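You operate a simulated robot arm through the tools that you are given. There is no shell and no other tool. Be economical: measure what you need, move in short steps, check, and stop when the job is done.

Carry out the task below with a simulated two-armed robot. There is one attempt and no reset: what you move stays moved.

Task
Dry the tray on the upper rack as the drying card says for its soil.
Fine: push the rack in, shut the door, set damper and heat, switch on; switch off once the soil shows pale and dry.

Only the result counts: the job must be done as asked and must still hold three seconds after the hand-in. Knocking over, shifting, dropping, spilling or breaking anything else fails it.

Robot
Two 7-joint arms with fingered hands on one trunk that stands fixed in place. Base frame: the origin is at the foot of the trunk, x ahead of it, y to its left, z up. Readings come in cm, rad, newtons and seconds.
The left shoulder is at [7, 16.6, 119.3], the right one opposite. With the tool pointing down near the work surface each hand reaches from about 46 to 96 cm from the base axis, measured 20 degrees to its own side. Payload 4.1 kg a hand.
The tool frame of a hand sits at the grasp point between the pads (the TCP): z along the fingers, y along the line on which they close. The tips reach 3.2 cm beyond it. The gripper opens to 10.8 cm. The gripper's body begins 3.8 cm behind the TCP. The gripper is a hand of 4 fingers: y runs from the thumb to the fingers, the wrist lies at [-1.6, -10.8, -18.6] in the tool frame, and closing takes about 1.5 s.
Orientation is that of the tool frame in the base frame, as a unit quaternion [x, y, z, w]. With the fingers straight down and the wrist toward the robot, the tool's x, y and z point along [0, 1, 0], [1, 0, 0] and [0, 0, -1] of the base frame.

Tools
- The arms move only by the tool nudge_tool. It takes "left_steps", "right_steps" or both (then of equal length, played together; a hand with none holds still); each is a list of rows, each a list of 6 numbers: the shift along the tool's x, y, z in units of 300 mm (1.0 is 300 mm), then the turn, a rotation vector about the tool's x, y, z in units of 180 degrees (1.0 is 180 degrees). In form: [[dx, dy, dz, ax, ay, az], ...]. A call has 1 to 10 rows; each row is the pose to reach, as a shift and turn from the pose commanded when the call began, along the tool's axes at that moment. "left_gripper" and "right_gripper" are, for a hand that has rows, the finger opening in cm, from 0 to 10.8, set as the call begins (left out, the last holds). A call with a number of a shift or a turn outside -1 to 1 is refused whole. Each row takes 0.2 s and may step no farther than 5 cm and 0.15 rad from the row before; otherwise, or with a gripper value out of range, the whole call is refused. Where a pose cannot be reached the arm comes as near as it can. A force on the tool above 90 N (or 10 N above the force at the start of the call, whichever is more), or a blocked arm, ends the call early, and 0.2 s more pass. Each finger travels about 4.5 cm/s and halts on what it meets, pressing with about 29 N; the grip force reading is that of the motor and also rises with nothing between the fingers. The clock runs only during rows and for 0.2 s after the last one: add rows that repeat a pose to give the fingers time. The reply holds the time, the measured pose of the TCP, the force on the tool along the base axes, the opening and the grip force, in the units named above and with some noise, with the torque about the TCP (base axes, N m) and any sound that the robot's microphone picked up, and new pictures: "pictures" is both (left out), scene, wrist or none (wrist: the cameras of the hands that moved).
- Cameras (640 x 400 px; columns grow to the right, rows downward): "scene" is now at [12.94, 4.49, 142.15]; the picture's right is [0.37, -0.93, 0.00], its down [-0.54, -0.22, -0.81] and it looks along [0.75, 0.30, -0.59] (base axes); focal length 214 px, centre (320, 200). "left" rides on the left gripper at [-6.5, -9.3, -13.2] in its tool frame; the picture's right is [-0.80, -0.28, 0.53], its down [0.55, -0.71, 0.45] and it looks along [0.25, 0.65, 0.72] (tool axes); focal length 247 px, centre (320, 200). "right" rides on the right gripper at [6.4, -9.3, -13.2] in its tool frame; the picture's right is [-0.80, 0.28, -0.53], its down [-0.55, -0.71, 0.45] and it looks along [-0.25, 0.65, 0.72] (tool axes); focal length 247 px, centre (320, 200). There is no depth. A picture from a camera that has moved, and an enlarged one, comes with that camera's place and axes in the base frame and with its lens. The place of the scene camera against the robot may be out by one fixed shift of up to 1.8 cm in any direction.
- raise_lower(by): slides the trunk up (or, below 0, down) by that many cm; the arms and the scene camera ride with it, the base frame stays. It gives what a move gives, with no picture.
- set_fingers(index, middle, ring, thumb_bend, hand): sets how far each is bent, from 0 (flat) to 1 (curled in); at 0.3 the hand is open as for a grip, at 0.7 the pads meet at the TCP. One left out holds its place. A second passes; each finger stops where it meets its share of the squeeze, and holds until it gets a number again. A gripper value or a shape takes the hand back. It gives what a move gives, with no picture; readings hold the bend of each and the force on the fingers (four entries, about 0 where the hand has none), thumb and palm.
- hand_shape(shape, hand): the hand has 4 fingers and takes this shape, open, in about a second: jaw (thumb against the fingers, like two jaws); tri (thumb and two fingers); tip (a fingertip pinch); poke (one finger out to press); point (the index stretched); flat (the hand flat); cup (the hand cupped); fist (a fist). The gripper value then closes the fingers along that shape, each until it touches; the sizes above hold for jaw. It gives what a move gives, with no picture.
- aim_head(pan, tilt): turns the head with the scene camera to pan (to the left, within 1.501 rad either way) and tilt (down, from -0.506 to 1.204), counted from straight ahead of the robot. It gives what a move gives, and a new picture of the scene camera.
- close_up(camera, box): a new picture of the part [left, top, right, bottom] of that camera's present view, enlarged. No time passes.
- job_done(): hands the job in; it is judged then, once.

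Go step by step. Nothing tells you positions but the pictures and the camera data: compare them with the known pose of the tool, close in by small moves and look again before you grip or let go. The budget is 120 turns and 200 pictures, counting those below and the enlarged ones. Unless the task says otherwise, let go and move clear before handing in, and close with one line.

The tools are called after "Call:" as a command line: name --argument value ..., lists and objects as JSON in quotes. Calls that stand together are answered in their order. nudge_tool: Moves the arms, as the interface text tells. Its arguments: {"type":"object","properties":{"left_steps":{"type":"array","items":{"type":"array","items":{"type":"number"}}},"left_gripper":{"type":"number"},"right_steps":{"type":"array","items":{"type":"array","items":{"type":"number"}}},"right_gripper":{"type":"number"},"pictures":{"type":"string","enum":["both","scene","wrist","none"]}},"required":[]} The other tools are called the same way: raise_lower (by) slides the trunk up or down; hand_shape (shape, hand) gives the hand a shape; set_fingers (index, middle, ring, thumb_bend, hand) moves the fingers one by one; aim_head (pan, tilt) turns the head that bears the scene camera; close_up (camera, box) takes an enlarged picture of a part of a camera's view; job_done () hands the job in.

At the start:

```text
clock: 0.0
left_position: [38.61, 49.56, 129.42]
left_tool_rot: [0.708, 0.706, 0.001, 0.0]
left_ft_force: [-0.8, 0.6, -0.1]
left_ft_torque: [0.0, 0.02, 0.02]
left_finger_gap: 10.73
left_grasp_force: 0.0
left_shape: jaw
left_bend: [0.3, 0.3, 0.3, 0.3]
left_finger forces: [0.1, 0.0, 0.0, 0.0, 0.0, 0.0]
right_position: [48.5, 3.1, 130.59]
right_tool_rot: [0.708, 0.707, 0.0, 0.0]
right_ft_force: [0.2, 0.8, -0.6]
right_ft_torque: [0.01, -0.03, -0.02]
right_finger_gap: 10.76
right_grasp_force: 0.0
right_shape: jaw
right_bend: [0.3, 0.3, 0.3, 0.3]
right_finger forces: [0.0, 0.0, 0.1, 0.1, 0.1, 0.0]
trunk travel left (down, up): [-70.0, 24.0]
head pan, tilt: [0.382, 0.625]
```

scene: 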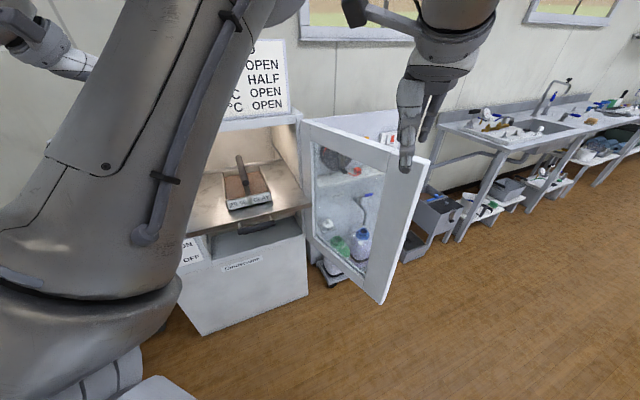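
right: 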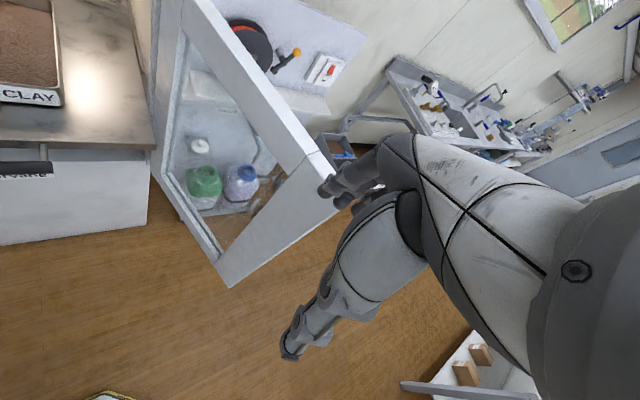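
left: 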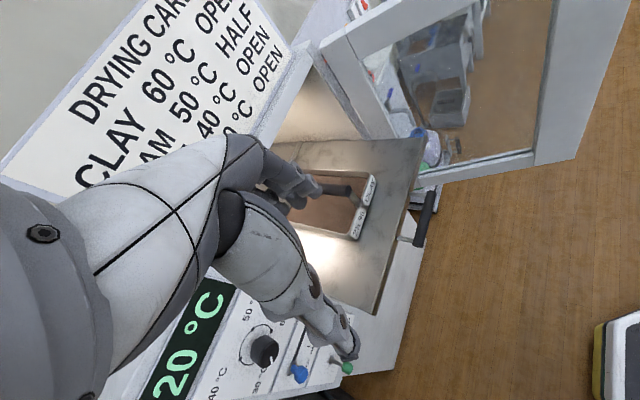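

The oven stands ahead-left with the door open to its right, a drying card on top and a control panel on its left. I'll look closer at the card, the tray label and the controls.

Call:
close_up --camera "left" --box '[140, 250, 400, 400]'

Call:
close_up --camera "left" --box '[260, 130, 460, 260]'

Call:
close_up --camera "scene" --box '[170, 30, 330, 280]'

Call:
aim_head --pan 0.8 --tilt 0.6

```text
2.46 times, centred on (270, 325) of left
camera zoom: at [29.19, 43.14, 142.64], right [-0.28, -0.8, -0.53], down [-0.7, 0.55, -0.45], along [0.65, 0.25, -0.72], focal length 608 px, centre (443, -108)
```

zoom: 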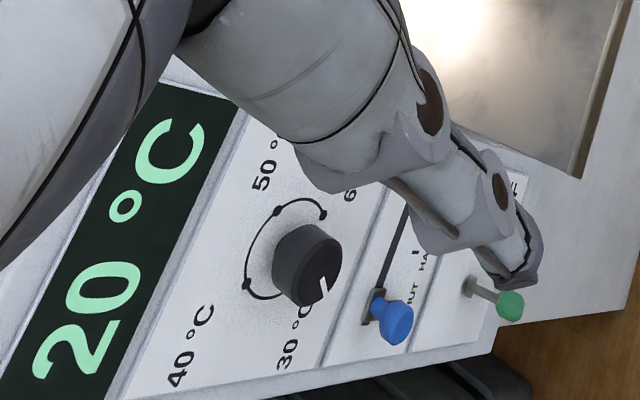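

```text
3.08 times, centred on (360, 195) of left
camera zoom: at [29.19, 43.14, 142.64], right [-0.28, -0.8, -0.53], down [-0.7, 0.55, -0.45], along [0.65, 0.25, -0.72], focal length 760 px, centre (197, 215)
```

zoom: 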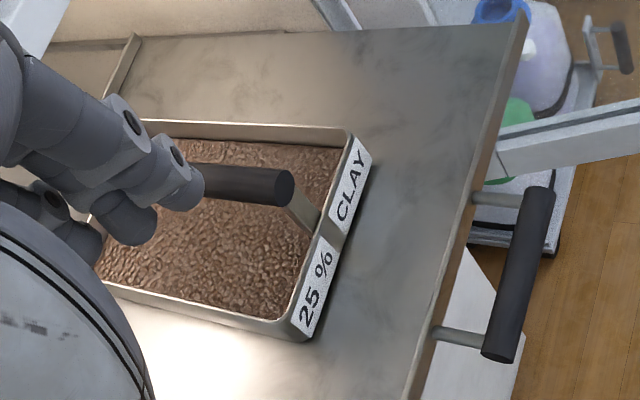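

```text
1.60 times, centred on (250, 155) of scene
camera zoom: at [12.94, 4.49, 142.15], right [0.37, -0.93, 0.0], down [-0.54, -0.22, -0.81], along [0.75, 0.3, -0.59], focal length 343 px, centre (432, 272)
```

zoom: 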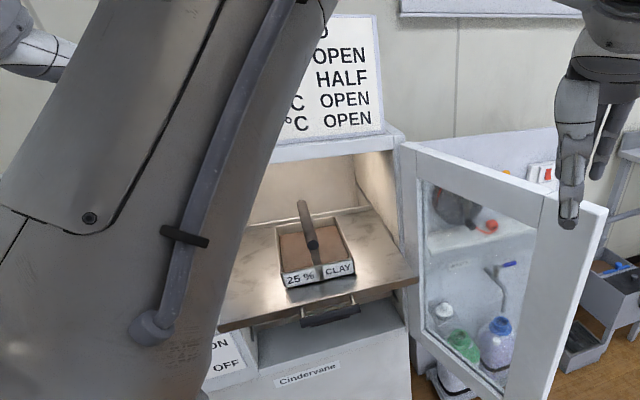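

```text
clock: 0.9
left_position: [38.42, 49.46, 129.39]
left_tool_rot: [0.707, 0.707, 0.0, 0.0]
left_ft_force: [0.5, -0.3, 0.0]
left_ft_torque: [-0.04, -0.01, 0.0]
left_finger_gap: 10.76
left_grasp_force: 0.0
left_shape: jaw
left_bend: [0.3, 0.3, 0.3, 0.3]
left_finger forces: [0.1, 0.0, 0.1, 0.0, 0.1, 0.1]
right_position: [48.57, 3.05, 130.46]
right_tool_rot: [0.707, 0.708, 0.001, 0.0]
right_ft_force: [-0.1, -0.9, 0.2]
right_ft_torque: [-0.01, -0.02, -0.01]
right_finger_gap: 10.79
right_grasp_force: 0.0
right_shape: jaw
right_bend: [0.3, 0.3, 0.3, 0.3]
right_finger forces: [0.1, 0.0, 0.1, 0.0, 0.0, 0.0]
trunk travel left (down, up): [-70.0, 24.0]
head pan, tilt: [0.799, 0.6]
camera scene: at [10.98, 7.54, 142.37], right [0.72, -0.7, 0.0], down [-0.39, -0.4, -0.82], along [0.58, 0.59, -0.57], focal length 214 px, centre (320, 200)
```

scene: 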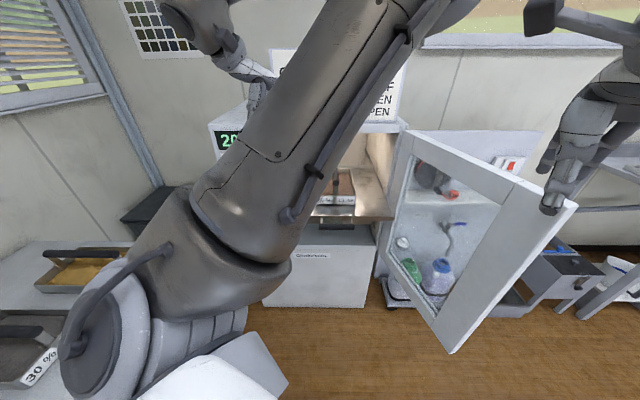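

The tray reads "25 % CLAY", and the card seems to say CLAY 60 °C OPEN. The left arm hides the panel, so I'll draw it aside and look.

Call:
nudge_tool --left_steps '[[0.12, -0.12, 0, 0, 0, 0], [0.24, -0.24, 0, 0, 0, 0], [0.36, -0.36, 0, 0, 0, 0], [0.48, -0.48, 0, 0, 0, 0], [0.55, -0.6, 0, 0, 0, 0], [0.6, -0.7, 0, 0, 0, 0]]' --pictures "both"

```text
refused: row 1 steps farther than a row can; nothing moved
```

Call:
nudge_tool --left_steps '[[0.1, -0.1, 0, 0, 0, 0], [0.2, -0.2, 0, 0, 0, 0], [0.3, -0.3, 0, 0, 0, 0], [0.4, -0.4, 0, 0, 0, 0], [0.5, -0.5, 0, 0, 0, 0], [0.6, -0.6, 0, 0, 0, 0]]' --pictures "both"

```text
clock: 2.3
left_position: [20.35, 67.7, 129.4]
left_tool_rot: [0.708, 0.707, 0.0, 0.002]
left_ft_force: [-0.9, -0.4, -0.3]
left_ft_torque: [-0.05, -0.03, -0.02]
left_finger_gap: 10.78
left_grasp_force: 0.1
left_shape: jaw
left_bend: [0.3, 0.3, 0.3, 0.3]
left_finger forces: [0.0, 0.1, 0.0, 0.0, 0.1, 0.0]
right_position: [48.28, 3.25, 130.65]
right_tool_rot: [0.707, 0.707, -0.001, 0.0]
right_ft_force: [0.8, 0.7, -0.7]
right_ft_torque: [-0.03, -0.01, 0.0]
right_finger_gap: 10.73
right_grasp_force: 0.1
right_shape: jaw
right_bend: [0.3, 0.3, 0.3, 0.3]
right_finger forces: [0.0, 0.0, 0.1, 0.0, 0.0, 0.0]
trunk travel left (down, up): [-70.0, 24.0]
head pan, tilt: [0.799, 0.6]
camera scene: at [10.83, 7.77, 142.37], right [0.72, -0.7, 0.0], down [-0.39, -0.41, -0.82], along [0.58, 0.59, -0.57], focal length 214 px, centre (320, 200)
camera left: at [10.96, 61.41, 142.61], right [-0.28, -0.8, -0.53], down [-0.7, 0.55, -0.45], along [0.65, 0.25, -0.72], focal length 247 px, centre (320, 200)
```

scene: 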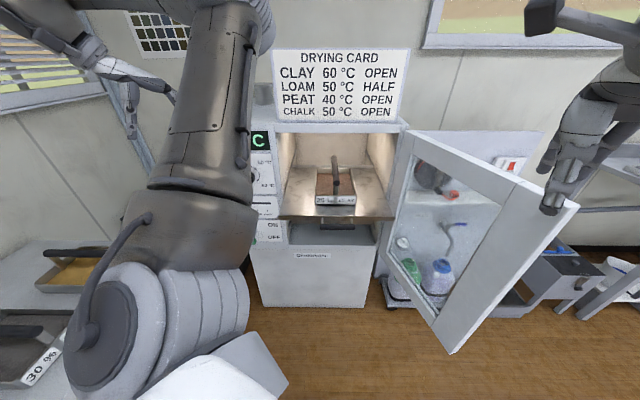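
left: 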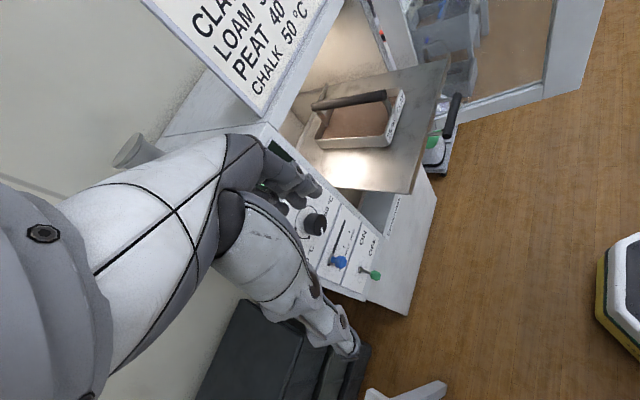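

The card says CLAY: 60 °C, damper OPEN. From two views I place the rack handle near (53, 41, 94), the oven facing about (-0.7, -0.7), the panel near (40, 79) and the door's free edge near (62, -1.5). I'll bring the left hand, yawed, to a spot in front of the rack handle.

Call:
nudge_tool --left_steps '[[-0.121, 0.1, 0, 0, 0, -0.0317], [-0.242, 0.2, 0, 0, 0, -0.0634], [-0.363, 0.3, 0, 0, 0, -0.0951], [-0.484, 0.4, 0, 0, 0, -0.1268], [-0.605, 0.5, 0, 0, 0, -0.1585], [-0.726, 0.6, 0, 0, 0, -0.1902], [-0.847, 0.7, 0, 0, 0, -0.2219], [-0.968, 0.8, 0, 0, 0, -0.2533]]' --left_gripper 0 --pictures "both"

```text
clock: 4.1
left_position: [44.7, 38.25, 129.31]
left_tool_rot: [0.379, 0.925, 0.001, 0.0]
left_ft_force: [0.4, 0.0, -0.1]
left_ft_torque: [0.04, 0.02, 0.03]
left_finger_gap: 0.03
left_grasp_force: 29.0
left_shape: jaw
left_bend: [0.7, 0.7, 0.7, 0.49]
left_finger forces: [0.0, 0.1, 0.1, 0.0, 0.1, 0.0]
right_position: [48.58, 2.81, 130.47]
right_tool_rot: [0.707, 0.707, 0.0, -0.001]
right_ft_force: [-2.4, -3.8, 0.5]
right_ft_torque: [-0.1, 0.04, 0.23]
right_finger_gap: 10.79
right_grasp_force: 0.0
right_shape: jaw
right_bend: [0.3, 0.3, 0.3, 0.27]
right_finger forces: [0.0, 0.1, 0.0, 0.1, 0.1, 0.1]
trunk travel left (down, up): [-70.0, 24.0]
head pan, tilt: [0.799, 0.6]
camera scene: at [11.08, 7.35, 142.37], right [0.72, -0.7, 0.0], down [-0.39, -0.4, -0.83], along [0.57, 0.59, -0.56], focal length 214 px, centre (320, 200)
camera left: at [42.9, 27.14, 142.53], right [0.37, -0.76, -0.53], down [-0.89, -0.12, -0.45], along [0.28, 0.64, -0.72], focal length 247 px, centre (320, 200)
```

scene: 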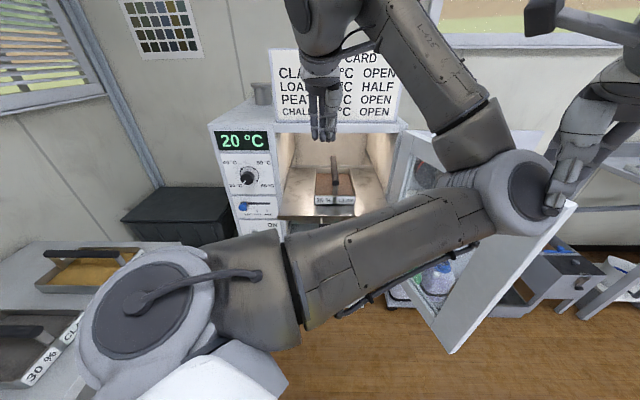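
left: 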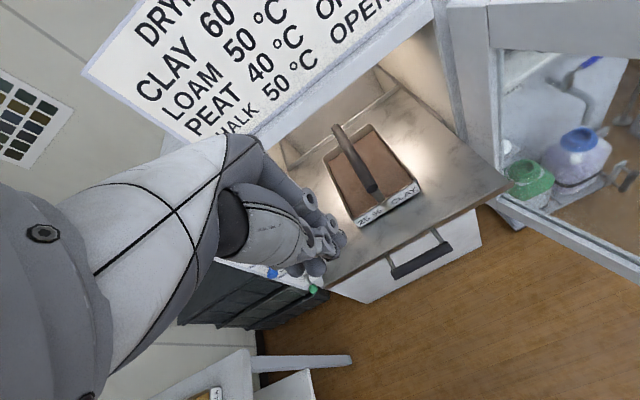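

The left elbow has swung across and is just touching the right hand, so I'll back the right hand away to its own side first.

Call:
nudge_tool --right_steps '[[-0.1, -0.05, -0.03, 0, 0, 0], [-0.2, -0.1, -0.06, 0, 0, 0], [-0.3, -0.15, -0.1, 0, 0, 0], [-0.4, -0.2, -0.1, 0, 0, 0], [-0.5, -0.25, -0.1, 0, 0, 0], [-0.6, -0.3, -0.1, 0, 0, 0], [-0.75, -0.3, -0.1, 0, 0, 0]]' --pictures "none"

Call:
nudge_tool --left_steps '[[0, 0, 0, 0, 0, 0.0317], [0, 0, 0, 0, 0, 0.0634], [0, 0, 0, 0, 0, 0.0951], [0, 0, 0, 0, 0, 0.1268], [0, 0, 0, 0, 0, 0.1585]]' --pictures "both"

```text
clock: 5.7
left_position: [44.65, 38.07, 129.48]
left_tool_rot: [0.379, 0.925, 0.002, -0.002]
left_ft_force: [0.2, -0.7, 0.5]
left_ft_torque: [-0.01, -0.01, 0.01]
left_finger_gap: 0.0
left_grasp_force: 28.4
left_shape: jaw
left_bend: [0.7, 0.7, 0.7, 0.49]
left_finger forces: [0.0, 0.0, 0.1, 0.0, 0.0, 0.1]
right_position: [39.63, -19.72, 133.26]
right_tool_rot: [0.707, 0.707, 0.001, -0.001]
right_ft_force: [0.3, -0.2, 0.1]
right_ft_torque: [0.04, -0.02, 0.0]
right_finger_gap: 10.79
right_grasp_force: 0.0
right_shape: jaw
right_bend: [0.3, 0.3, 0.3, 0.3]
right_finger forces: [0.1, 0.0, 0.0, 0.1, 0.0, 0.1]
trunk travel left (down, up): [-70.0, 24.0]
head pan, tilt: [0.799, 0.6]
```

```text
clock: 6.9
left_position: [44.45, 38.43, 129.37]
left_tool_rot: [0.595, 0.803, 0.0, 0.0]
left_ft_force: [-0.4, 0.5, 0.6]
left_ft_torque: [0.02, 0.01, 0.01]
left_finger_gap: 0.02
left_grasp_force: 28.5
left_shape: jaw
left_bend: [0.7, 0.7, 0.7, 0.49]
left_finger forces: [0.0, 0.0, 0.1, 0.0, 0.0, 0.0]
right_position: [39.54, -19.28, 133.37]
right_tool_rot: [0.706, 0.708, 0.0, 0.0]
right_ft_force: [0.8, 0.0, -0.5]
right_ft_torque: [0.03, 0.0, 0.02]
right_finger_gap: 10.8
right_grasp_force: 0.0
right_shape: jaw
right_bend: [0.3, 0.3, 0.3, 0.3]
right_finger forces: [0.0, 0.1, 0.0, 0.0, 0.0, 0.1]
trunk travel left (down, up): [-70.0, 24.0]
head pan, tilt: [0.799, 0.6]
camera scene: at [10.92, 7.5, 142.37], right [0.72, -0.7, 0.0], down [-0.39, -0.4, -0.83], along [0.58, 0.59, -0.56], focal length 214 px, centre (320, 200)
camera left: at [37.4, 29.6, 142.59], right [-0.04, -0.84, -0.53], down [-0.83, 0.32, -0.45], along [0.55, 0.43, -0.72], focal length 247 px, centre (320, 200)
```

scene: 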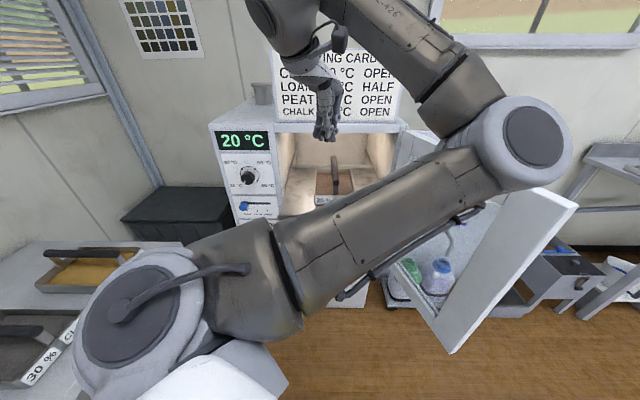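
left: 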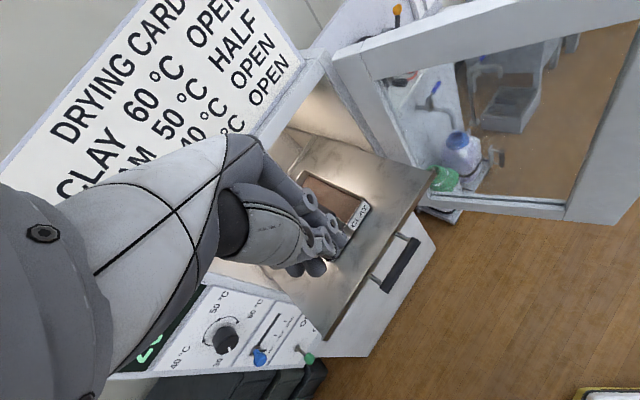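

The elbow prefers the inside when the hand turns left. I'll turn the left hand the other way, so its side faces the rack and the elbow goes outward.

Call:
nudge_tool --left_steps '[[-0.02, -0.02, 0, 0, 0, 0.044], [-0.04, -0.04, 0, 0, 0, 0.088], [-0.06, -0.06, 0, 0, 0, 0.132], [-0.08, -0.08, 0, 0, 0, 0.176], [-0.1, -0.1, 0, 0, 0, 0.22], [-0.12, -0.12, 0, 0, 0, 0.264], [-0.14, -0.14, 0, 0, 0, 0.308], [-0.15, -0.15, 0, 0, 0, 0.345]]' --pictures "both"

```text
clock: 8.7
left_position: [41.82, 34.74, 124.76]
left_tool_rot: [0.906, 0.419, -0.062, -0.028]
left_ft_force: [-0.1, -0.6, -0.2]
left_ft_torque: [-0.02, -0.02, -0.01]
left_finger_gap: 0.0
left_grasp_force: 28.3
left_shape: jaw
left_bend: [0.7, 0.7, 0.7, 0.49]
left_finger forces: [0.1, 0.1, 0.1, 0.0, 0.0, 0.0]
right_position: [39.6, -19.12, 133.43]
right_tool_rot: [0.707, 0.707, 0.0, 0.0]
right_ft_force: [0.4, -0.7, -0.9]
right_ft_torque: [-0.02, -0.02, 0.01]
right_finger_gap: 10.79
right_grasp_force: 0.1
right_shape: jaw
right_bend: [0.3, 0.3, 0.3, 0.3]
right_finger forces: [0.0, 0.1, 0.0, 0.0, 0.1, 0.0]
trunk travel left (down, up): [-70.0, 24.0]
head pan, tilt: [0.799, 0.6]
stopped in row 8 (left hand): the arm was blocked; the commanded pose is now the measured one
camera scene: at [10.99, 7.6, 142.36], right [0.72, -0.7, 0.0], down [-0.39, -0.41, -0.82], along [0.57, 0.59, -0.57], focal length 214 px, centre (320, 200)
camera left: at [32.41, 35.92, 139.31], right [-0.8, -0.42, -0.43], down [-0.24, 0.87, -0.42], along [0.55, -0.23, -0.8], focal length 247 px, centre (320, 200)
```

scene: 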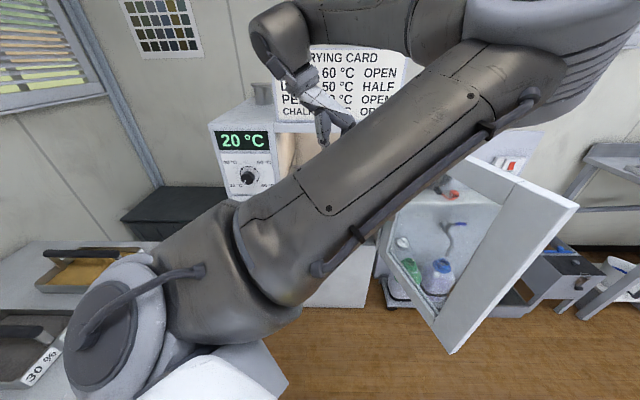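
left: 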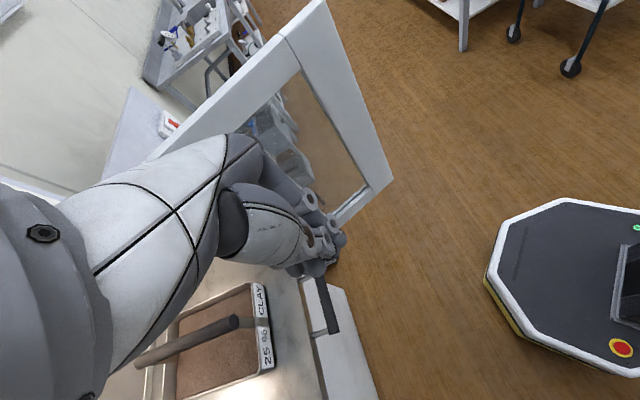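

That turn runs the arm into its limit near the head, so I'll turn it back to straight and set it lower and further out.

Call:
nudge_tool --left_steps '[[0.033, -0.013, -0.012, -0.008, 0.003, -0.0445], [0.066, -0.025, -0.024, -0.016, 0.006, -0.089], [0.1, -0.038, -0.036, -0.024, 0.009, -0.1335], [0.133, -0.05, -0.048, -0.032, 0.012, -0.178], [0.165, -0.063, -0.059, -0.041, 0.0155, -0.2225]]' --pictures "none"

Call:
raise_lower --by 15

```text
clock: 9.9
left_position: [43.75, 39.62, 126.43]
left_tool_rot: [0.709, 0.706, 0.001, 0.0]
left_ft_force: [-0.3, 0.0, 0.0]
left_ft_torque: [0.0, 0.02, 0.01]
left_finger_gap: 0.0
left_grasp_force: 28.6
left_shape: jaw
left_bend: [0.7, 0.7, 0.7, 0.49]
left_finger forces: [0.0, 0.0, 0.0, 0.0, 0.0, 0.0]
right_position: [39.69, -19.24, 133.26]
right_tool_rot: [0.707, 0.707, 0.0, 0.0]
right_ft_force: [-0.9, 0.3, 0.7]
right_ft_torque: [-0.01, 0.02, 0.04]
right_finger_gap: 10.78
right_grasp_force: 0.1
right_shape: jaw
right_bend: [0.3, 0.3, 0.3, 0.3]
right_finger forces: [0.1, 0.0, 0.1, 0.0, 0.1, 0.0]
trunk travel left (down, up): [-70.0, 24.0]
head pan, tilt: [0.799, 0.6]
```

```text
clock: 11.6
left_position: [43.73, 39.62, 141.3]
left_tool_rot: [0.71, 0.704, 0.001, -0.001]
left_ft_force: [0.1, -0.3, -0.3]
left_ft_torque: [0.0, 0.0, -0.03]
left_finger_gap: 0.01
left_grasp_force: 29.1
left_shape: jaw
left_bend: [0.7, 0.7, 0.7, 0.49]
left_finger forces: [0.0, 0.0, 0.0, 0.0, 0.0, 0.0]
right_position: [39.82, -19.26, 148.31]
right_tool_rot: [0.707, 0.707, 0.0, 0.0]
right_ft_force: [0.6, 0.2, -0.1]
right_ft_torque: [0.0, -0.04, -0.01]
right_finger_gap: 10.8
right_grasp_force: 0.0
right_shape: jaw
right_bend: [0.3, 0.3, 0.3, 0.3]
right_finger forces: [0.0, 0.0, 0.1, 0.0, 0.0, 0.1]
trunk travel left (down, up): [-85.0, 9.0]
head pan, tilt: [0.799, 0.6]
```

Now I'll lower the left hand in front of the rack's handle, to about z 106, and look at the arm's posture.

Call:
nudge_tool --left_steps '[[-0.02, 0.01, 0.15, 0, 0, 0], [-0.04, 0.02, 0.3, 0, 0, 0], [-0.06, 0.03, 0.45, 0, 0, 0], [-0.08, 0.04, 0.6, 0, 0, 0], [-0.1, 0.05, 0.75, 0, 0, 0], [-0.12, 0.05, 0.9, 0, 0, 0], [-0.12, 0.05, 1.0, 0, 0, 0]]' --pictures "both"

```text
clock: 13.2
left_position: [45.35, 36.25, 111.43]
left_tool_rot: [0.708, 0.706, 0.002, 0.002]
left_ft_force: [0.4, -0.3, 0.7]
left_ft_torque: [-0.03, -0.01, -0.01]
left_finger_gap: 0.0
left_grasp_force: 29.3
left_shape: jaw
left_bend: [0.7, 0.7, 0.7, 0.49]
left_finger forces: [0.1, 0.1, 0.0, 0.0, 0.0, 0.0]
right_position: [39.69, -19.16, 148.34]
right_tool_rot: [0.707, 0.707, -0.001, 0.0]
right_ft_force: [-0.2, -0.2, 0.7]
right_ft_torque: [-0.02, -0.01, -0.01]
right_finger_gap: 10.77
right_grasp_force: 0.1
right_shape: jaw
right_bend: [0.3, 0.3, 0.3, 0.3]
right_finger forces: [0.0, 0.0, 0.1, 0.0, 0.0, 0.0]
trunk travel left (down, up): [-85.0, 9.0]
head pan, tilt: [0.799, 0.6]
camera scene: at [10.98, 7.6, 157.38], right [0.72, -0.7, 0.0], down [-0.39, -0.41, -0.82], along [0.58, 0.59, -0.57], focal length 214 px, centre (320, 200)
camera left: at [35.86, 29.88, 124.56], right [-0.28, -0.8, -0.53], down [-0.7, 0.55, -0.45], along [0.65, 0.25, -0.72], focal length 247 px, centre (320, 200)
```

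scene: 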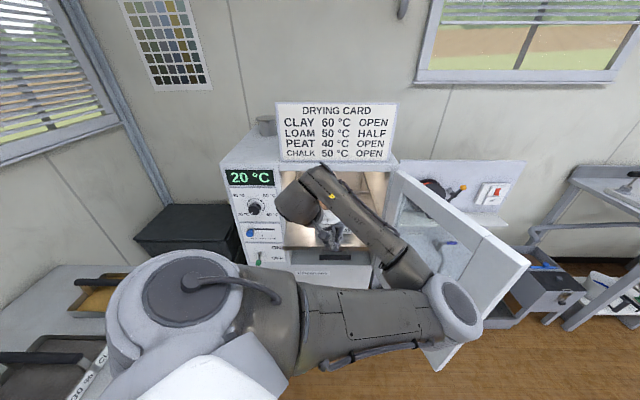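
left: 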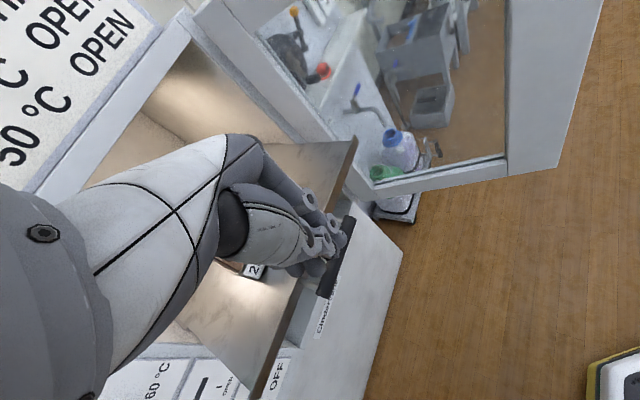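

The handle reads again at about (52.4, 41.3, 94). The hand is about 8 cm in front of it, so I'll drop to the handle's height there.

Call:
nudge_tool --left_steps '[[0, 0, 0.15, 0, 0, 0], [0, 0, 0.3, 0, 0, 0], [0, 0, 0.45, 0, 0, 0], [0, 0, 0.57, 0, 0, 0]]' --pictures "both"

```text
clock: 14.2
left_position: [45.66, 37.84, 94.84]
left_tool_rot: [0.698, 0.716, 0.01, 0.001]
left_ft_force: [0.5, 0.5, -0.3]
left_ft_torque: [-0.03, -0.01, -0.01]
left_finger_gap: 0.0
left_grasp_force: 29.0
left_shape: jaw
left_bend: [0.7, 0.7, 0.7, 0.49]
left_finger forces: [0.0, 0.0, 0.1, 0.1, 0.1, 0.2]
right_position: [39.65, -19.09, 148.46]
right_tool_rot: [0.707, 0.707, 0.0, 0.0]
right_ft_force: [-0.2, 1.2, 0.7]
right_ft_torque: [-0.03, 0.0, 0.03]
right_finger_gap: 10.79
right_grasp_force: 0.0
right_shape: jaw
right_bend: [0.3, 0.3, 0.3, 0.3]
right_finger forces: [0.0, 0.0, 0.0, 0.1, 0.1, 0.1]
trunk travel left (down, up): [-85.0, 9.0]
head pan, tilt: [0.799, 0.6]
camera scene: at [11.01, 7.68, 157.36], right [0.72, -0.7, 0.0], down [-0.39, -0.41, -0.82], along [0.57, 0.59, -0.57], focal length 214 px, centre (320, 200)
camera left: at [36.34, 31.08, 107.86], right [-0.25, -0.8, -0.55], down [-0.71, 0.54, -0.45], along [0.65, 0.28, -0.7], focal length 247 px, centre (320, 200)
```

scene: 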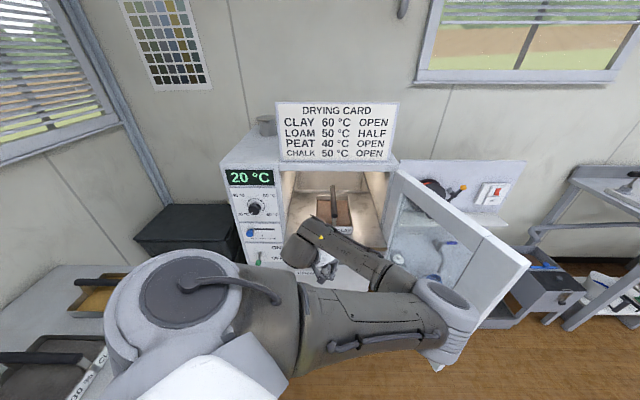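
left: 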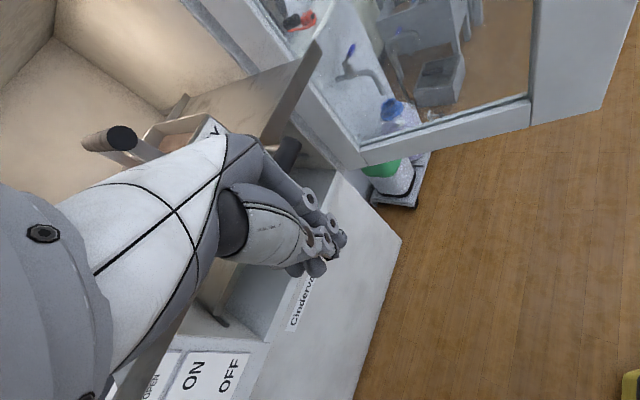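

The hand is at handle height, about 5 cm in front of it. I'll push inward along the oven's depth.

Call:
nudge_tool --left_steps '[[0.03, 0.08, 0, 0, 0, 0], [0.1, 0.15, 0, 0, 0, 0], [0.17, 0.22, 0, 0, 0, 0], [0.24, 0.29, 0, 0, 0, 0], [0.31, 0.36, 0, 0, 0, 0]]' --pictures "both"

```text
clock: 15.4
left_position: [56.49, 45.22, 94.07]
left_tool_rot: [0.71, 0.704, -0.002, 0.0]
left_ft_force: [-0.8, -2.6, 0.5]
left_ft_torque: [0.04, -0.05, -0.07]
left_finger_gap: 0.0
left_grasp_force: 28.7
left_shape: jaw
left_bend: [0.7, 0.7, 0.7, 0.49]
left_finger forces: [0.1, 0.1, 2.1, 0.0, 0.0, 0.0]
right_position: [39.76, -18.92, 148.34]
right_tool_rot: [0.707, 0.707, -0.001, 0.0]
right_ft_force: [1.2, 0.1, -0.3]
right_ft_torque: [-0.04, 0.02, 0.0]
right_finger_gap: 10.8
right_grasp_force: 0.0
right_shape: jaw
right_bend: [0.3, 0.3, 0.3, 0.3]
right_finger forces: [0.0, 0.0, 0.0, 0.1, 0.0, 0.0]
trunk travel left (down, up): [-85.0, 9.0]
head pan, tilt: [0.799, 0.6]
camera scene: at [11.06, 7.78, 157.35], right [0.72, -0.7, 0.0], down [-0.39, -0.41, -0.82], along [0.57, 0.59, -0.57], focal length 214 px, centre (320, 200)
camera left: at [47.12, 38.98, 107.32], right [-0.29, -0.8, -0.53], down [-0.7, 0.55, -0.45], along [0.65, 0.24, -0.72], focal length 247 px, centre (320, 200)
```

scene: 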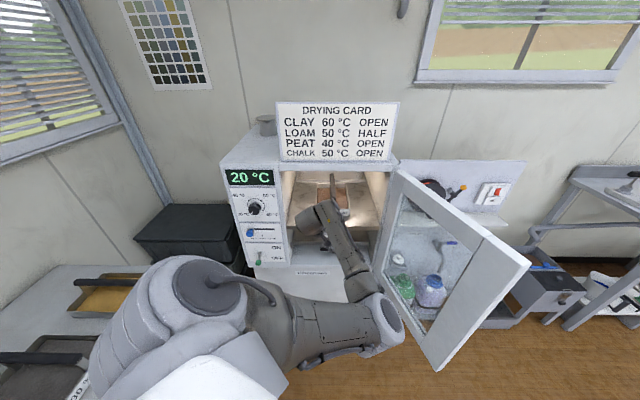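
left: 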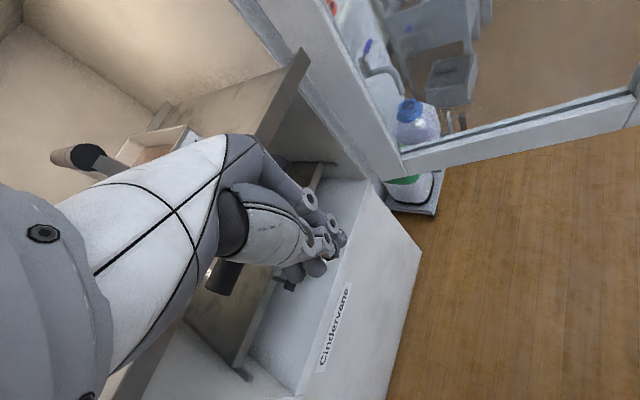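

The finger has met the handle and the rack is sliding freely. I'll keep pushing.

Call:
nudge_tool --left_steps '[[0.06, 0.06, 0, 0, 0, 0], [0.12, 0.12, 0, 0, 0, 0], [0.18, 0.18, 0, 0, 0, 0], [0.24, 0.24, 0, 0, 0, 0]]' --pictures "both"

```text
clock: 16.4
left_position: [63.36, 52.48, 94.17]
left_tool_rot: [0.709, 0.705, 0.002, 0.0]
left_ft_force: [-0.2, -2.0, 4.5]
left_ft_torque: [0.15, -0.13, -0.03]
left_finger_gap: 0.0
left_grasp_force: 28.9
left_shape: jaw
left_bend: [0.7, 0.7, 0.7, 0.49]
left_finger forces: [0.0, 0.0, 3.9, 0.1, 0.1, 0.0]
right_position: [39.74, -19.21, 148.4]
right_tool_rot: [0.707, 0.707, 0.0, 0.0]
right_ft_force: [0.3, 0.1, 0.1]
right_ft_torque: [-0.02, -0.03, 0.01]
right_finger_gap: 10.79
right_grasp_force: 0.0
right_shape: jaw
right_bend: [0.3, 0.3, 0.3, 0.3]
right_finger forces: [0.0, 0.0, 0.0, 0.0, 0.1, 0.1]
trunk travel left (down, up): [-85.0, 9.0]
head pan, tilt: [0.799, 0.6]
camera scene: at [10.97, 7.66, 157.36], right [0.72, -0.7, 0.0], down [-0.39, -0.41, -0.82], along [0.58, 0.59, -0.57], focal length 214 px, centre (320, 200)
camera left: at [54.04, 46.2, 107.44], right [-0.29, -0.8, -0.53], down [-0.7, 0.55, -0.45], along [0.65, 0.25, -0.72], focal length 247 px, centre (320, 200)
```

scene: 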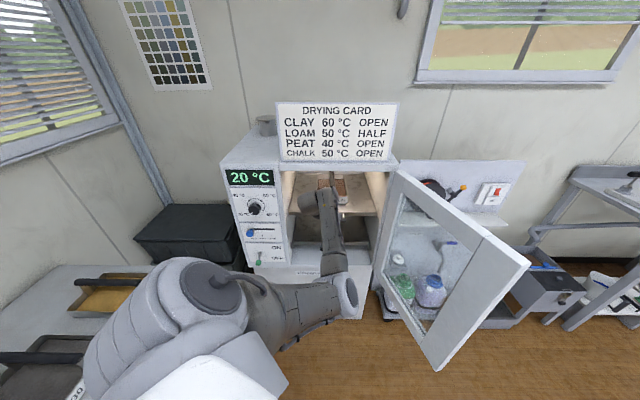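
left: 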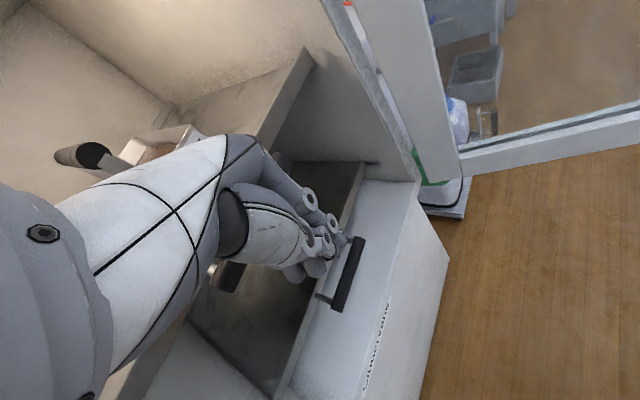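

The rack has slid further with the lower rack now showing beneath, and forces are still low. I'll push in small steps until it meets its stop.

Call:
nudge_tool --left_steps '[[0.025, 0.025, -0.01, 0, 0, 0], [0.05, 0.05, -0.02, 0, 0, 0], [0.075, 0.075, -0.02, 0, 0, 0], [0.1, 0.1, -0.02, 0, 0, 0]]' --pictures "both"

```text
clock: 17.4
left_position: [66.28, 55.26, 95.01]
left_tool_rot: [0.709, 0.705, 0.001, 0.0]
left_ft_force: [-6.3, -7.3, 0.6]
left_ft_torque: [0.0, 0.0, -0.01]
left_finger_gap: 0.0
left_grasp_force: 29.0
left_shape: jaw
left_bend: [0.7, 0.7, 0.7, 0.49]
left_finger forces: [0.1, 0.1, 8.0, 0.0, 0.0, 0.1]
right_position: [39.37, -19.5, 148.38]
right_tool_rot: [0.707, 0.707, 0.002, -0.001]
right_ft_force: [0.8, 0.1, 0.2]
right_ft_torque: [0.0, -0.01, 0.02]
right_finger_gap: 10.77
right_grasp_force: 0.2
right_shape: jaw
right_bend: [0.3, 0.3, 0.3, 0.3]
right_finger forces: [0.1, 0.0, 0.0, 0.0, 0.0, 0.1]
trunk travel left (down, up): [-85.0, 9.0]
head pan, tilt: [0.799, 0.6]
camera scene: at [10.79, 7.26, 157.39], right [0.72, -0.7, 0.0], down [-0.39, -0.4, -0.83], along [0.58, 0.59, -0.56], focal length 214 px, centre (320, 200)
camera left: at [56.93, 48.96, 108.18], right [-0.29, -0.79, -0.53], down [-0.7, 0.56, -0.45], along [0.65, 0.25, -0.72], focal length 247 px, centre (320, 200)
```

scene: 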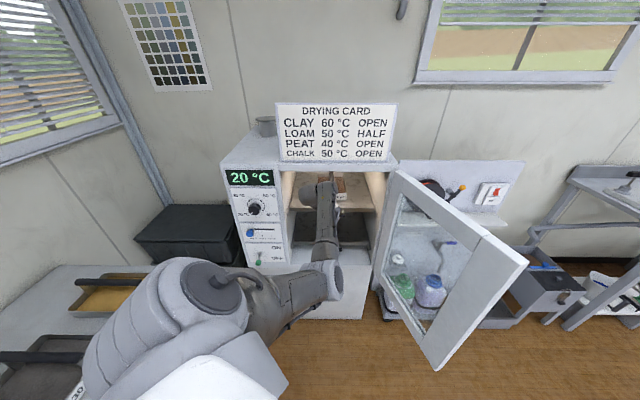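
left: 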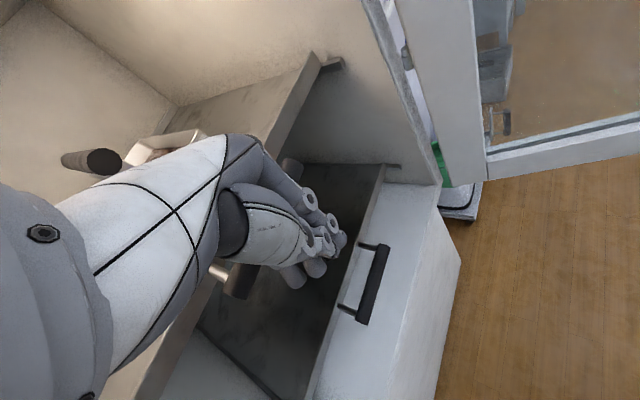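

Force is rising and the rail now shows in front of the rack. One more small push to confirm it is at the stop.

Call:
nudge_tool --left_steps '[[0.02, 0.02, 0, 0, 0, 0], [0.04, 0.04, 0, 0, 0, 0], [0.06, 0.06, 0, 0, 0, 0], [0.06, 0.06, 0, 0, 0, 0]]' --pictures "wrist"

```text
clock: 18.4
left_position: [67.65, 56.3, 95.75]
left_tool_rot: [0.711, 0.703, 0.003, 0.0]
left_ft_force: [-32.4, -53.9, 11.7]
left_ft_torque: [0.25, -0.09, 0.32]
left_finger_gap: 0.0
left_grasp_force: 28.5
left_shape: jaw
left_bend: [0.7, 0.7, 0.7, 0.49]
left_finger forces: [0.1, 25.9, 30.2, 0.0, 0.0, 0.0]
right_position: [38.87, -20.48, 148.31]
right_tool_rot: [0.707, 0.707, 0.005, -0.002]
right_ft_force: [-0.8, 0.0, 0.3]
right_ft_torque: [0.04, -0.01, 0.01]
right_finger_gap: 10.79
right_grasp_force: 0.0
right_shape: jaw
right_bend: [0.3, 0.3, 0.3, 0.3]
right_finger forces: [0.0, 0.1, 0.0, 0.1, 0.0, 0.0]
trunk travel left (down, up): [-85.0, 9.0]
head pan, tilt: [0.799, 0.6]
camera left: at [58.28, 49.99, 108.91], right [-0.29, -0.79, -0.54], down [-0.7, 0.56, -0.45], along [0.65, 0.24, -0.72], focal length 247 px, centre (320, 200)
```

left: 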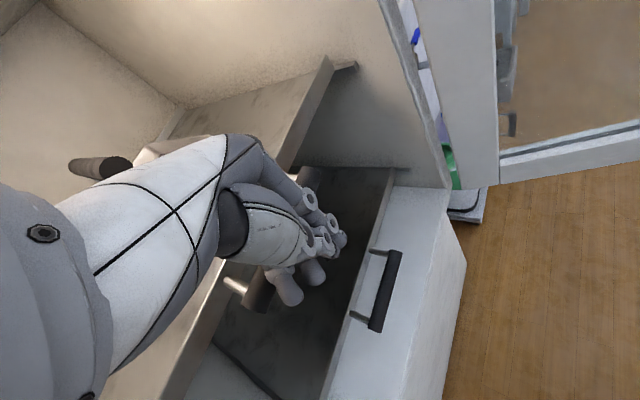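

The rack is firmly at its stop. I'll back the left hand straight out of the oven.

Call:
nudge_tool --left_steps '[[-0.03, -0.03, 0, 0, 0, 0], [-0.12, -0.12, 0, 0, 0, 0], [-0.23, -0.23, 0, 0, 0, 0], [-0.34, -0.34, 0, 0, 0, 0], [-0.45, -0.45, 0, 0, 0, 0], [-0.55, -0.55, -0.02, 0, 0, 0]]' --pictures "both"

```text
clock: 19.8
left_position: [51.4, 40.53, 95.59]
left_tool_rot: [0.709, 0.705, 0.002, 0.0]
left_ft_force: [0.3, -0.8, 1.2]
left_ft_torque: [-0.01, -0.03, 0.01]
left_finger_gap: 0.0
left_grasp_force: 28.7
left_shape: jaw
left_bend: [0.7, 0.7, 0.7, 0.49]
left_finger forces: [0.0, 0.0, 0.0, 0.1, 0.1, 0.0]
right_position: [39.41, -19.61, 148.45]
right_tool_rot: [0.707, 0.707, 0.001, 0.0]
right_ft_force: [-0.2, 0.5, 0.4]
right_ft_torque: [0.04, -0.03, 0.0]
right_finger_gap: 10.77
right_grasp_force: 0.1
right_shape: jaw
right_bend: [0.3, 0.3, 0.3, 0.3]
right_finger forces: [0.0, 0.0, 0.0, 0.0, 0.0, 0.1]
trunk travel left (down, up): [-85.0, 9.0]
head pan, tilt: [0.799, 0.6]
camera scene: at [10.71, 7.29, 157.4], right [0.72, -0.7, 0.0], down [-0.39, -0.4, -0.83], along [0.58, 0.59, -0.56], focal length 214 px, centre (320, 200)
camera left: at [41.99, 34.24, 108.89], right [-0.29, -0.79, -0.53], down [-0.7, 0.56, -0.45], along [0.65, 0.25, -0.72], focal length 247 px, centre (320, 200)
```

scene: 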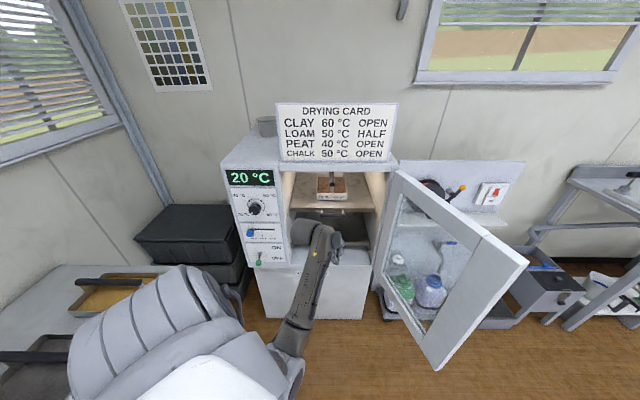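
left: 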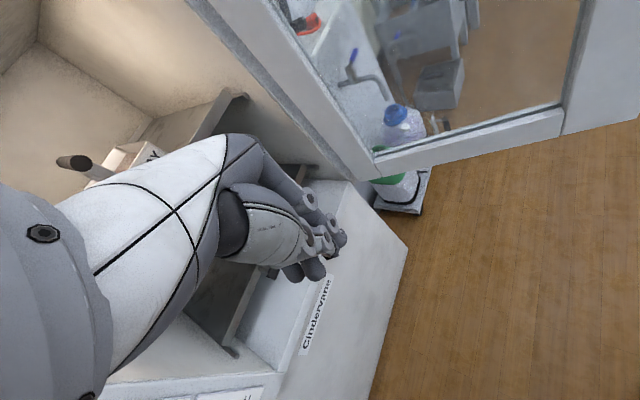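

The rack with its tray is fully in. I'll take the left hand out of the door's sweep, to the left, and turn the head to look at the door.

Call:
nudge_tool --left_steps '[[0.08, -0.1, -0.04, 0, 0, 0], [0.16, -0.2, -0.08, 0, 0, 0], [0.24, -0.3, -0.12, 0, 0, 0], [0.32, -0.4, -0.16, 0, 0, 0], [0.4, -0.5, -0.2, 0, 0, 0], [0.48, -0.6, -0.24, 0, 0, 0], [0.58, -0.68, -0.28, 0, 0, 0]]' --pictures "none"

Call:
aim_head --pan 0.35 --tilt 0.65

```text
clock: 21.4
left_position: [31.27, 58.59, 103.94]
left_tool_rot: [0.71, 0.705, 0.001, 0.0]
left_ft_force: [0.0, -0.2, -0.6]
left_ft_torque: [-0.03, 0.01, 0.01]
left_finger_gap: 0.0
left_grasp_force: 29.1
left_shape: jaw
left_bend: [0.7, 0.7, 0.7, 0.49]
left_finger forces: [0.0, 0.1, 0.0, 0.0, 0.1, 0.1]
right_position: [39.51, -19.22, 148.3]
right_tool_rot: [0.707, 0.708, 0.0, 0.0]
right_ft_force: [-0.8, -0.2, 0.3]
right_ft_torque: [-0.05, 0.0, 0.02]
right_finger_gap: 10.79
right_grasp_force: 0.1
right_shape: jaw
right_bend: [0.3, 0.3, 0.3, 0.3]
right_finger forces: [0.0, 0.0, 0.1, 0.0, 0.1, 0.0]
trunk travel left (down, up): [-85.0, 9.0]
head pan, tilt: [0.799, 0.6]
```

```text
clock: 22.3
left_position: [31.37, 58.51, 103.82]
left_tool_rot: [0.71, 0.704, 0.001, -0.001]
left_ft_force: [0.4, -0.3, 0.5]
left_ft_torque: [0.0, -0.04, 0.01]
left_finger_gap: 0.0
left_grasp_force: 29.4
left_shape: jaw
left_bend: [0.7, 0.7, 0.7, 0.49]
left_finger forces: [0.0, 0.0, 0.1, 0.0, 0.0, 0.1]
right_position: [39.69, -19.18, 148.27]
right_tool_rot: [0.707, 0.707, 0.0, 0.001]
right_ft_force: [-0.2, -0.2, -0.3]
right_ft_torque: [0.02, 0.04, 0.01]
right_finger_gap: 10.79
right_grasp_force: 0.1
right_shape: jaw
right_bend: [0.3, 0.3, 0.3, 0.3]
right_finger forces: [0.1, 0.1, 0.0, 0.0, 0.1, 0.0]
trunk travel left (down, up): [-85.0, 9.0]
head pan, tilt: [0.351, 0.649]
camera scene: at [12.98, 4.18, 156.94], right [0.34, -0.94, 0.0], down [-0.57, -0.21, -0.8], along [0.75, 0.27, -0.6], focal length 214 px, centre (320, 200)
```

scene: 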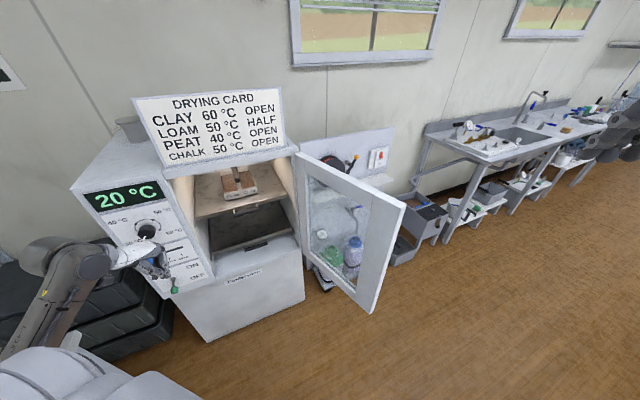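

The door's free edge measures about (63, -2), z 62 to 121. I'll carry the right hand, fingers closed, high over to the outer side of the door.

Call:
nudge_tool --right_steps '[[0.0, 0.14, 0, 0, 0, 0], [0.0, 0.28, 0, 0, 0, 0], [0.05, 0.42, 0, 0, 0, 0], [0.1, 0.56, 0, 0, 0, 0], [0.15, 0.7, 0, 0, 0, 0], [0.2, 0.85, 0, 0, 0, 0], [0.25, 1.0, 0, 0, 0, 0]]' --right_gripper 0 --pictures "none"

Call:
nudge_tool --right_steps '[[0.03, 0.1, 0.1, 0, 0, 0], [0.06, 0.2, 0.22, 0, 0, 0], [0.06, 0.27, 0.36, 0, 0, 0], [0.06, 0.27, 0.52, 0, 0, 0], [0.06, 0.27, 0.68, 0, 0, 0], [0.06, 0.27, 0.84, 0, 0, 0], [0.06, 0.27, 1.0, 0, 0, 0]]' --pictures "both"

```text
clock: 23.9
left_position: [31.49, 58.69, 103.74]
left_tool_rot: [0.71, 0.704, 0.0, 0.0]
left_ft_force: [0.7, 0.7, -0.1]
left_ft_torque: [-0.02, -0.01, 0.02]
left_finger_gap: 0.02
left_grasp_force: 29.0
left_shape: jaw
left_bend: [0.7, 0.7, 0.7, 0.49]
left_finger forces: [0.0, 0.0, 0.0, 0.0, 0.1, 0.0]
right_position: [69.79, -11.7, 148.54]
right_tool_rot: [0.707, 0.707, -0.001, 0.001]
right_ft_force: [-0.5, 0.0, 0.2]
right_ft_torque: [-0.03, 0.01, -0.01]
right_finger_gap: 0.0
right_grasp_force: 21.9
right_shape: jaw
right_bend: [0.7, 0.7, 0.7, 0.49]
right_finger forces: [0.0, 0.0, 0.0, 0.0, 0.0, 0.0]
trunk travel left (down, up): [-85.0, 9.0]
head pan, tilt: [0.351, 0.649]
```

```text
clock: 25.5
left_position: [31.54, 58.46, 103.81]
left_tool_rot: [0.709, 0.705, 0.0, 0.0]
left_ft_force: [0.0, 0.2, 0.5]
left_ft_torque: [0.0, 0.0, 0.02]
left_finger_gap: 0.01
left_grasp_force: 28.7
left_shape: jaw
left_bend: [0.7, 0.7, 0.7, 0.49]
left_finger forces: [0.1, 0.0, 0.0, 0.1, 0.0, 0.0]
right_position: [77.92, -9.92, 118.28]
right_tool_rot: [0.707, 0.707, 0.0, -0.001]
right_ft_force: [1.5, 0.0, 0.0]
right_ft_torque: [0.0, 0.0, 0.0]
right_finger_gap: 0.01
right_grasp_force: 28.8
right_shape: jaw
right_bend: [0.7, 0.7, 0.7, 0.49]
right_finger forces: [0.1, 0.0, 0.1, 0.1, 0.0, 0.1]
trunk travel left (down, up): [-85.0, 9.0]
head pan, tilt: [0.351, 0.649]
camera scene: at [13.11, 4.19, 156.93], right [0.34, -0.94, 0.0], down [-0.57, -0.21, -0.8], along [0.75, 0.27, -0.61], focal length 214 px, centre (320, 200)
camera right: at [68.65, -3.48, 131.33], right [0.28, -0.8, 0.53], down [-0.71, -0.55, -0.45], along [0.65, -0.25, -0.72], focal length 247 px, centre (320, 200)
```

scene: 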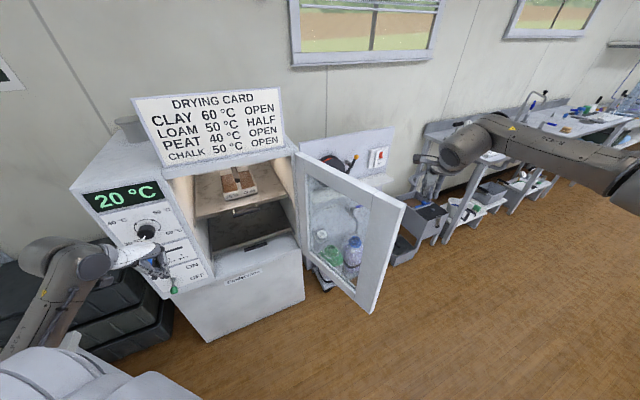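
right: 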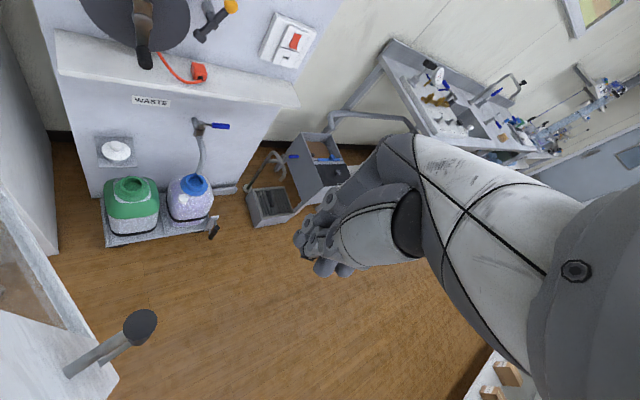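

The right hand is past the outer face, and the door's outer handle hangs lower down near (71, -2). I'll drop a little, line up with the door panel above the handle and begin to sweep it.

Call:
nudge_tool --right_steps '[[0.08, 0, 0.1, 0, 0, 0], [0.2, 0, 0.2, 0, 0, 0], [0.33, -0.02, 0.2, 0, 0, 0], [0.42, -0.1, 0.2, 0, 0, 0], [0.47, -0.22, 0.2, 0, 0, 0], [0.52, -0.34, 0.2, 0, 0, 0]]' --pictures "both"

```text
clock: 26.9
left_position: [31.32, 58.64, 103.87]
left_tool_rot: [0.71, 0.704, 0.001, 0.0]
left_ft_force: [0.5, 0.1, -0.3]
left_ft_torque: [0.02, -0.02, -0.02]
left_finger_gap: 0.01
left_grasp_force: 29.1
left_shape: jaw
left_bend: [0.7, 0.7, 0.7, 0.49]
left_finger forces: [0.1, 0.0, 0.0, 0.0, 0.0, 0.0]
right_position: [67.54, 5.85, 112.49]
right_tool_rot: [0.707, 0.708, 0.0, 0.0]
right_ft_force: [0.0, -0.2, 0.2]
right_ft_torque: [0.02, -0.02, 0.01]
right_finger_gap: 0.02
right_grasp_force: 29.0
right_shape: jaw
right_bend: [0.7, 0.7, 0.7, 0.49]
right_finger forces: [0.0, 0.0, 0.0, 0.1, 0.0, 0.0]
trunk travel left (down, up): [-85.0, 9.0]
head pan, tilt: [0.351, 0.649]
camera scene: at [12.77, 4.35, 156.95], right [0.34, -0.94, 0.0], down [-0.57, -0.21, -0.8], along [0.75, 0.27, -0.6], focal length 214 px, centre (320, 200)
camera right: at [58.32, 12.23, 125.68], right [0.28, -0.8, 0.53], down [-0.71, -0.55, -0.45], along [0.65, -0.25, -0.72], focal length 247 px, centre (320, 200)
```

scene: 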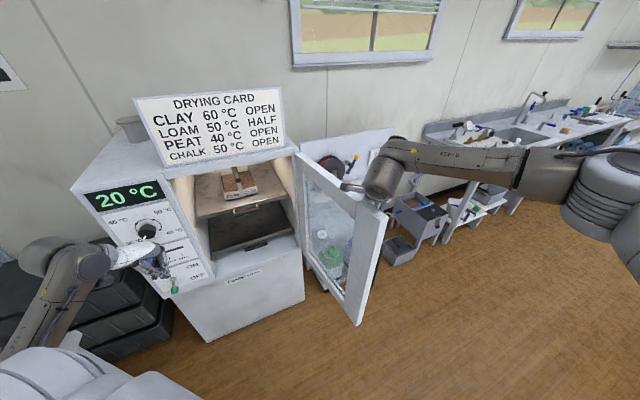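
right: 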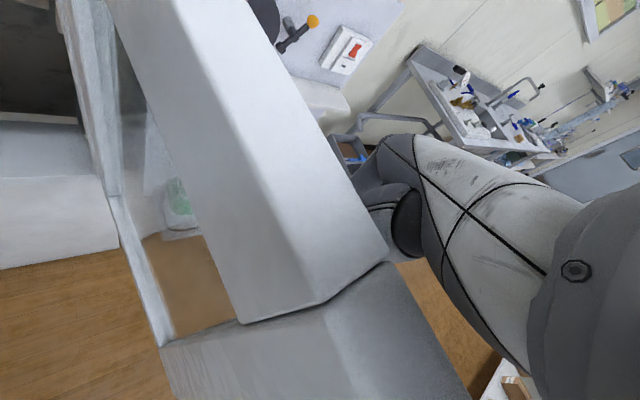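

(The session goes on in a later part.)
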